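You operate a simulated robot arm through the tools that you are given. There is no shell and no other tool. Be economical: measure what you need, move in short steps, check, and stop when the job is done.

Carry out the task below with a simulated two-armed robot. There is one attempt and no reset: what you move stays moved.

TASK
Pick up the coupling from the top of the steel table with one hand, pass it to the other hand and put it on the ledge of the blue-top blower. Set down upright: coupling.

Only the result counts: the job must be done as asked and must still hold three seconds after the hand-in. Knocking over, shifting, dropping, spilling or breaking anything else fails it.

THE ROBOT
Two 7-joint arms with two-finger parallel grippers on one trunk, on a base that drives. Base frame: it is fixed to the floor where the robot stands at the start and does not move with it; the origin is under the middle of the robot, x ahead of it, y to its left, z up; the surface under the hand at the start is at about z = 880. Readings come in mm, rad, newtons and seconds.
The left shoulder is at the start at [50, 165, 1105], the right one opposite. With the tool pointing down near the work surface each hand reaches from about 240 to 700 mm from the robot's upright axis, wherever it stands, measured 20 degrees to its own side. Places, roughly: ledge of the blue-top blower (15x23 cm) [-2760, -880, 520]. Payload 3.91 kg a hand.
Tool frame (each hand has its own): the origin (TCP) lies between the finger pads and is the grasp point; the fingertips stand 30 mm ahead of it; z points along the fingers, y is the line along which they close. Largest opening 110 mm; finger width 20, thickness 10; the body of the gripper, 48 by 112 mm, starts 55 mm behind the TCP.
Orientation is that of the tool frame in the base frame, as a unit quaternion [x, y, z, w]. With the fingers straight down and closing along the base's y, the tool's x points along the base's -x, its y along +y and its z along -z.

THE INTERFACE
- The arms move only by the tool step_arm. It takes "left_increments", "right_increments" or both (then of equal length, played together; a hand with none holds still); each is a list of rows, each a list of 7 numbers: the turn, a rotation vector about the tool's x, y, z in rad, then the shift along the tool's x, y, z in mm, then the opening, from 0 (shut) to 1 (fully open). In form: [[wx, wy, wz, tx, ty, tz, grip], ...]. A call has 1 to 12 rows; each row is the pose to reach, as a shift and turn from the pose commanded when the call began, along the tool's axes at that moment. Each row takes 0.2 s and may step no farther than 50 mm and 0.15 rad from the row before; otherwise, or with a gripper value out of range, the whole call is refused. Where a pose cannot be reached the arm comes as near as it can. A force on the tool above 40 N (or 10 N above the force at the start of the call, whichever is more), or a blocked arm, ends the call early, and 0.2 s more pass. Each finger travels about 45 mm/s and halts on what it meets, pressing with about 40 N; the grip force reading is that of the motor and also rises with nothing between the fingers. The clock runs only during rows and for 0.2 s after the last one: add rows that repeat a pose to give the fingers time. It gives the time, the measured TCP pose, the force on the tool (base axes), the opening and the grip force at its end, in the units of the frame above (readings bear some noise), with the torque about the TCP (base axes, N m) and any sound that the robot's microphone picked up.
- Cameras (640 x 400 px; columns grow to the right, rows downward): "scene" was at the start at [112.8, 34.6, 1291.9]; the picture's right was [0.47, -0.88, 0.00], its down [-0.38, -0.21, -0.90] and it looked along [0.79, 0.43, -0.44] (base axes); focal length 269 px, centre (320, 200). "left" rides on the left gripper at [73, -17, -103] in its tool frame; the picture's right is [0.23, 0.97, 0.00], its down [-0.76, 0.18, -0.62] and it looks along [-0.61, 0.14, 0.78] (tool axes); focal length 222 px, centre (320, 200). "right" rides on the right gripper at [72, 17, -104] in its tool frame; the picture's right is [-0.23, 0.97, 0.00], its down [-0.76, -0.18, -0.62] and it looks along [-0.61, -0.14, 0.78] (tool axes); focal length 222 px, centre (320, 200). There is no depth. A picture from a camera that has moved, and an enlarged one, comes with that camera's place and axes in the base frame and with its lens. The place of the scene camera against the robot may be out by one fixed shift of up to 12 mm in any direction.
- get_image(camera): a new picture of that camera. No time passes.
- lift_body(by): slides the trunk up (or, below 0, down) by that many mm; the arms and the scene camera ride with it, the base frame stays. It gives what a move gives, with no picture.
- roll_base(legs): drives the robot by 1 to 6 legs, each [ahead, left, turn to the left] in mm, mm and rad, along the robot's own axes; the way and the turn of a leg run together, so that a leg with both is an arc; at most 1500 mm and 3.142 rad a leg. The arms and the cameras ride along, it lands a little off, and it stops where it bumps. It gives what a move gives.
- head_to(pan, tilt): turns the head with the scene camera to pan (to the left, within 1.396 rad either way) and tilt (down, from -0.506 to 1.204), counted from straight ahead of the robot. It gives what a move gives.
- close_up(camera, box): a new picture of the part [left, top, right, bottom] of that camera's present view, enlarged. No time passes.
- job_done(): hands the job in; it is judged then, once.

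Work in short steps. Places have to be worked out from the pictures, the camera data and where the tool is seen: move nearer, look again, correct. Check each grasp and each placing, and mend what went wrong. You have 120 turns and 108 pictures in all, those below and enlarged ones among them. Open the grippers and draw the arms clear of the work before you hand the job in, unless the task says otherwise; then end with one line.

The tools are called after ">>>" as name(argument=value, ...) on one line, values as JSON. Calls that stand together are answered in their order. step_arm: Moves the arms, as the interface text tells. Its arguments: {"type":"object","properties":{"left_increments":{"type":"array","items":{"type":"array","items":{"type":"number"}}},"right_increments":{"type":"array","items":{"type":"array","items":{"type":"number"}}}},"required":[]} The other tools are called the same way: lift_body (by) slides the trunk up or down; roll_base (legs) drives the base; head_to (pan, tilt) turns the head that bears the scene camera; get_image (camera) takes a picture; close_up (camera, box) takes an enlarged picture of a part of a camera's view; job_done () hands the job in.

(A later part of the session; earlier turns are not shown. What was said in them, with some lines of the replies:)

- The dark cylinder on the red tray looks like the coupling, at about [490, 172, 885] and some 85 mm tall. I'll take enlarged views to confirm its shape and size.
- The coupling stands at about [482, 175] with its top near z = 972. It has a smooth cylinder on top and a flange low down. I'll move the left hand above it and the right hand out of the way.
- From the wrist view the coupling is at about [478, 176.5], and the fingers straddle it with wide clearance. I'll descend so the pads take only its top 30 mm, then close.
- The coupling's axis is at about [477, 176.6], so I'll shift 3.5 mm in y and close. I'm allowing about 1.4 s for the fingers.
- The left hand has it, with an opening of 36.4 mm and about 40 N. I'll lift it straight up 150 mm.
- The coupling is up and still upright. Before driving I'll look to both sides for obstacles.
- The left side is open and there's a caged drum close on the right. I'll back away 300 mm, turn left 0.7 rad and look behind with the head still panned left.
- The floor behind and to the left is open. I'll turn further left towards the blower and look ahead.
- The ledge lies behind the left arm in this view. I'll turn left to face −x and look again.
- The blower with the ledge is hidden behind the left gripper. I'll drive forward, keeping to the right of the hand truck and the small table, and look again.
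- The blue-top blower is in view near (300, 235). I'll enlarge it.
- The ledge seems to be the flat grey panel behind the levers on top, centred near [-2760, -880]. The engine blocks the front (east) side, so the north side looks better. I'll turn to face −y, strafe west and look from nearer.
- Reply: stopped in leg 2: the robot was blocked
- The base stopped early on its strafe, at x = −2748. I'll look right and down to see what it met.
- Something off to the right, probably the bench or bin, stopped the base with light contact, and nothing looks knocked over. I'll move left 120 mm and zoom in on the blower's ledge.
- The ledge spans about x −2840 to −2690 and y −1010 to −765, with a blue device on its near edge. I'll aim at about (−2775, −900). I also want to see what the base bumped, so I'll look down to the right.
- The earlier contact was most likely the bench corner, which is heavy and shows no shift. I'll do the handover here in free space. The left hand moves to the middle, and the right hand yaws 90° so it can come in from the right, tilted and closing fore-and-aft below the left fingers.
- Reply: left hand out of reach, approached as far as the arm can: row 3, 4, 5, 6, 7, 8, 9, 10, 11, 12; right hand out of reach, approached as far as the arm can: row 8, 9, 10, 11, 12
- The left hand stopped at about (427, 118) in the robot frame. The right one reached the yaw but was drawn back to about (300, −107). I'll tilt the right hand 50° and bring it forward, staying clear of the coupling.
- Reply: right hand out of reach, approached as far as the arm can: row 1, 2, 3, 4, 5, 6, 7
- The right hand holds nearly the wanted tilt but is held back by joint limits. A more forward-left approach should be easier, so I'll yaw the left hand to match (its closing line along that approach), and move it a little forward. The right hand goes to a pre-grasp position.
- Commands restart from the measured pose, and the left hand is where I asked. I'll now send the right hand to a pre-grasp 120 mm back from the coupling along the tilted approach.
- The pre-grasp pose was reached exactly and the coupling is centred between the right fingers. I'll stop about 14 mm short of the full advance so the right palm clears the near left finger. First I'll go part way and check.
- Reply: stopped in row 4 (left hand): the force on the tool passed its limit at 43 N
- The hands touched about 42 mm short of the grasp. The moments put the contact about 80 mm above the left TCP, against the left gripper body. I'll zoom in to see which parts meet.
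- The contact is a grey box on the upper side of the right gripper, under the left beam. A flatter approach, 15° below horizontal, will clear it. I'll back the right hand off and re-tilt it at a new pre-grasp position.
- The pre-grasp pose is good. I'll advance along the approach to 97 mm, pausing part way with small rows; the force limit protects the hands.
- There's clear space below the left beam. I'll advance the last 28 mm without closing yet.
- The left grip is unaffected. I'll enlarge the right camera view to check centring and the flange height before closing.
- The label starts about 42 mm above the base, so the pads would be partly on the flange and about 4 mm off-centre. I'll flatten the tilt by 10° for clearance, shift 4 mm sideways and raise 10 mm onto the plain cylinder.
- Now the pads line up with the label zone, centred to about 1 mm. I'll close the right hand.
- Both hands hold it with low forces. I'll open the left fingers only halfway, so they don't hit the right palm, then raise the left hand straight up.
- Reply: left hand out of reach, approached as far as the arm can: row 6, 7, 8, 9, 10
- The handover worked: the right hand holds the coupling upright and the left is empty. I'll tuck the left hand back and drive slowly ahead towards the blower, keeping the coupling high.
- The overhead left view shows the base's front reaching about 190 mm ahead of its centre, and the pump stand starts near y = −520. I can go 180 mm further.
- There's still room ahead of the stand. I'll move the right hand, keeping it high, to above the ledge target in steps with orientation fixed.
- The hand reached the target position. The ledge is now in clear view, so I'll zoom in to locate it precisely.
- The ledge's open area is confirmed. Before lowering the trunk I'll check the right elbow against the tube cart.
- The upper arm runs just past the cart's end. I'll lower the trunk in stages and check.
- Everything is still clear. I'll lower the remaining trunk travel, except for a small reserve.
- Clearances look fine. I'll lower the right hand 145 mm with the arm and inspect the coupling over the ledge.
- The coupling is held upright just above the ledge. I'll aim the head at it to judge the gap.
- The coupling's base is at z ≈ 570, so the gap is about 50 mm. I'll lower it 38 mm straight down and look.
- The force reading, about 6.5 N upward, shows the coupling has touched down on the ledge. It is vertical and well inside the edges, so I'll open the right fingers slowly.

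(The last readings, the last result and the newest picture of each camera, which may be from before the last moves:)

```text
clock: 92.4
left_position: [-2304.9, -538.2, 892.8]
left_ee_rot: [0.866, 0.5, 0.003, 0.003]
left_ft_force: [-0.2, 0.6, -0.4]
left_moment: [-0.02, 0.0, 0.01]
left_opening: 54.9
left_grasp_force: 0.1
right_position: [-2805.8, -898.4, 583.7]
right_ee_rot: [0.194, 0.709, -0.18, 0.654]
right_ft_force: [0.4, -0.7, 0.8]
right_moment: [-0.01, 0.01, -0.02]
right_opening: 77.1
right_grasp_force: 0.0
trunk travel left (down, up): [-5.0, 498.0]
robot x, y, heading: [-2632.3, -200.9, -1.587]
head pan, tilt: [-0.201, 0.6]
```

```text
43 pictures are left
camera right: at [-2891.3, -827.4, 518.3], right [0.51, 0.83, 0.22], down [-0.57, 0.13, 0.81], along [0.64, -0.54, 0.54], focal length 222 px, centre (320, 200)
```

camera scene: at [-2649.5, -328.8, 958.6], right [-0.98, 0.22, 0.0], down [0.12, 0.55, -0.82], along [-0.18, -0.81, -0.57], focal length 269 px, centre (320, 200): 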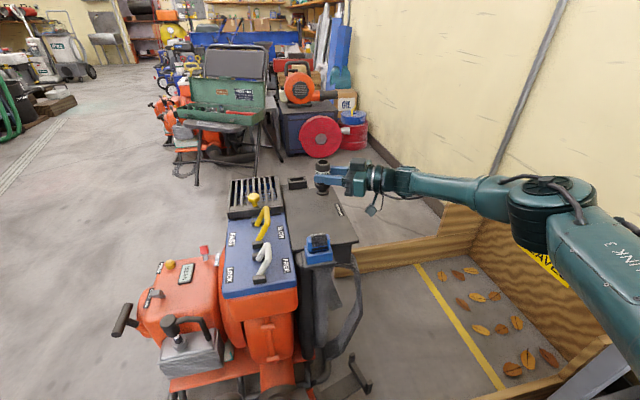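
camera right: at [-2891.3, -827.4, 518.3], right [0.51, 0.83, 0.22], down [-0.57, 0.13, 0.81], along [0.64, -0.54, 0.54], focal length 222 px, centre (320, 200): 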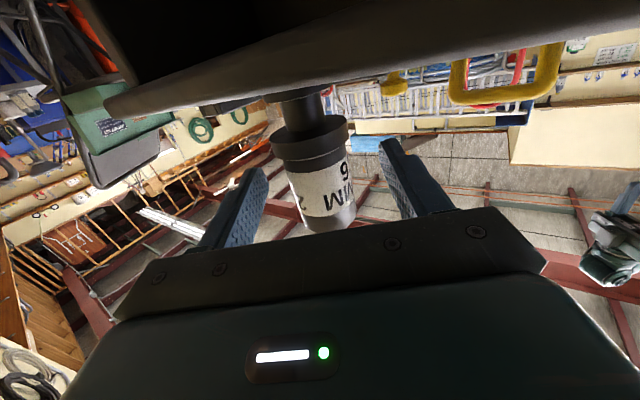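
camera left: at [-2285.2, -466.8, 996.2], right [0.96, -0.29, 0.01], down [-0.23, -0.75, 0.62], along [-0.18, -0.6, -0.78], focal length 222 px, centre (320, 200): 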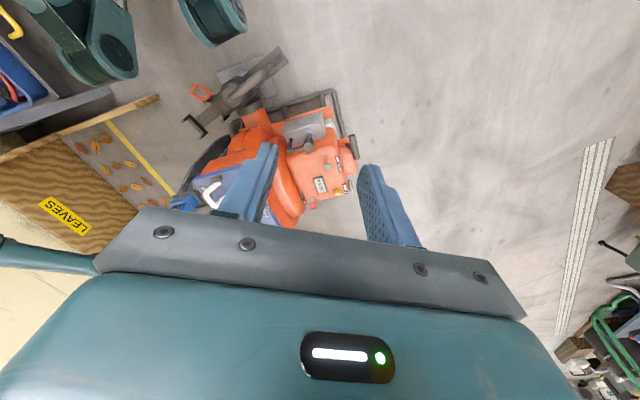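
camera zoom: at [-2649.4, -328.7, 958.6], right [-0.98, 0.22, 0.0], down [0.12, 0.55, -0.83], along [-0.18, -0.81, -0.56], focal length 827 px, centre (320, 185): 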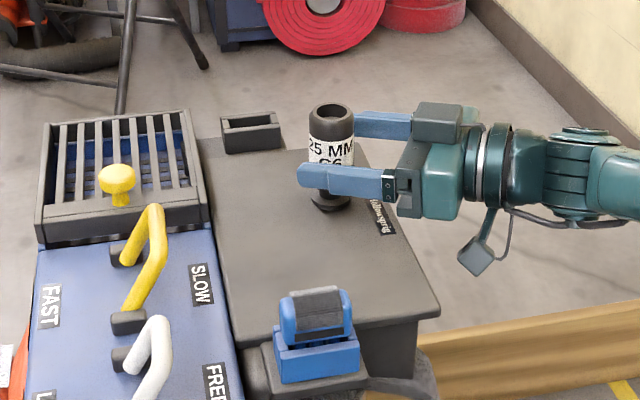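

The coupling stands free and upright. I'll withdraw the right hand straight back along its fingers.

>>> step_arm(right_increments=[[0, 0, 0, 0, 0, -15, 0.7], [0, 0, 0, 0, 0, -35, 0.7], [0, 0, 0, 0, 0, -60, 0.7], [0, 0, 0, -5, 0, -90, 0.7], [0, 0, 0, -15, 0, -120, 0.7], [0, 0, 0, -50, 0, -135, 0.7], [0, 0, 0, -90, 0, -140, 0.7], [0, 0, 0, -90, 0, -140, 0.7]])

>>> get_image(camera="scene")

>>> close_up(camera="scene", box=[230, 140, 410, 270])

```text
clock: 94.2
left_position: [-2305.0, -538.1, 893.0]
left_ee_rot: [0.866, 0.499, 0.003, 0.003]
left_ft_force: [-0.4, -0.1, -0.7]
left_moment: [0.02, 0.04, 0.0]
left_opening: 55.0
left_grasp_force: 0.0
right_position: [-2920.1, -829.7, 681.6]
right_ee_rot: [0.194, 0.71, -0.18, 0.653]
right_ft_force: [0.1, 0.5, 0.6]
right_moment: [0.01, 0.01, 0.01]
right_opening: 77.1
right_grasp_force: 0.0
trunk travel left (down, up): [-5.0, 498.0]
robot x, y, heading: [-2635.4, -205.4, -1.591]
head pan, tilt: [-0.201, 0.6]
```

```text
42 pictures are left
camera scene: at [-2649.4, -328.7, 958.6], right [-0.98, 0.22, 0.0], down [0.12, 0.55, -0.83], along [-0.18, -0.81, -0.56], focal length 269 px, centre (320, 200)
```

scene: 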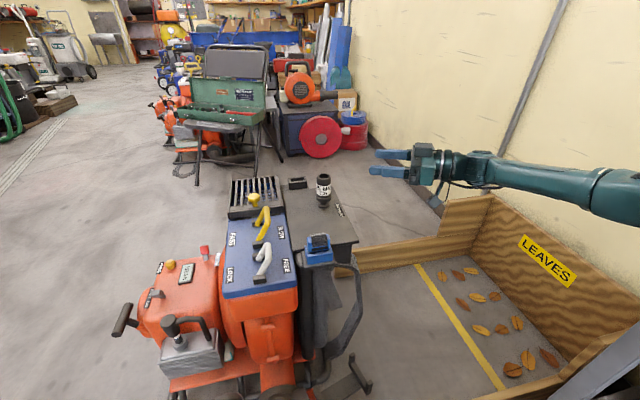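

```text
3.08 times, centred on (320, 205) of scene
camera zoom: at [-2649.4, -328.7, 958.6], right [-0.98, 0.22, 0.0], down [0.12, 0.55, -0.83], along [-0.18, -0.81, -0.56], focal length 827 px, centre (320, 185)
```

zoom: 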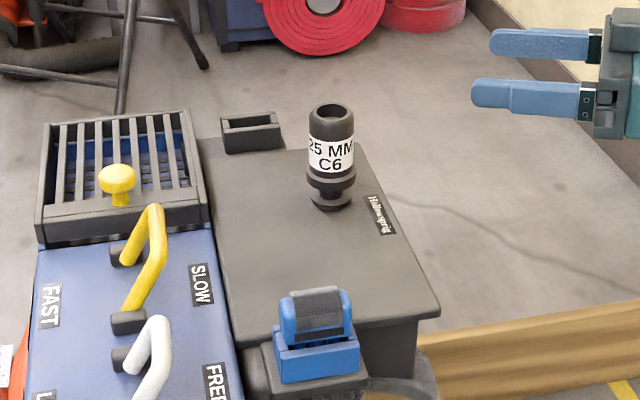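

The coupling stands upright on the ledge, both hands are open and clear, and the blower's parts look undisturbed. I'm handing in.

>>> job_done()

```text
The job is handed in.
```

The coupling was picked up with the left hand, passed to the right, and is standing upright on the ledge of the blue-top blower. On the drive over, the base bumped something fixed on its right (probably the workbench), and nothing in the pictures looked moved.
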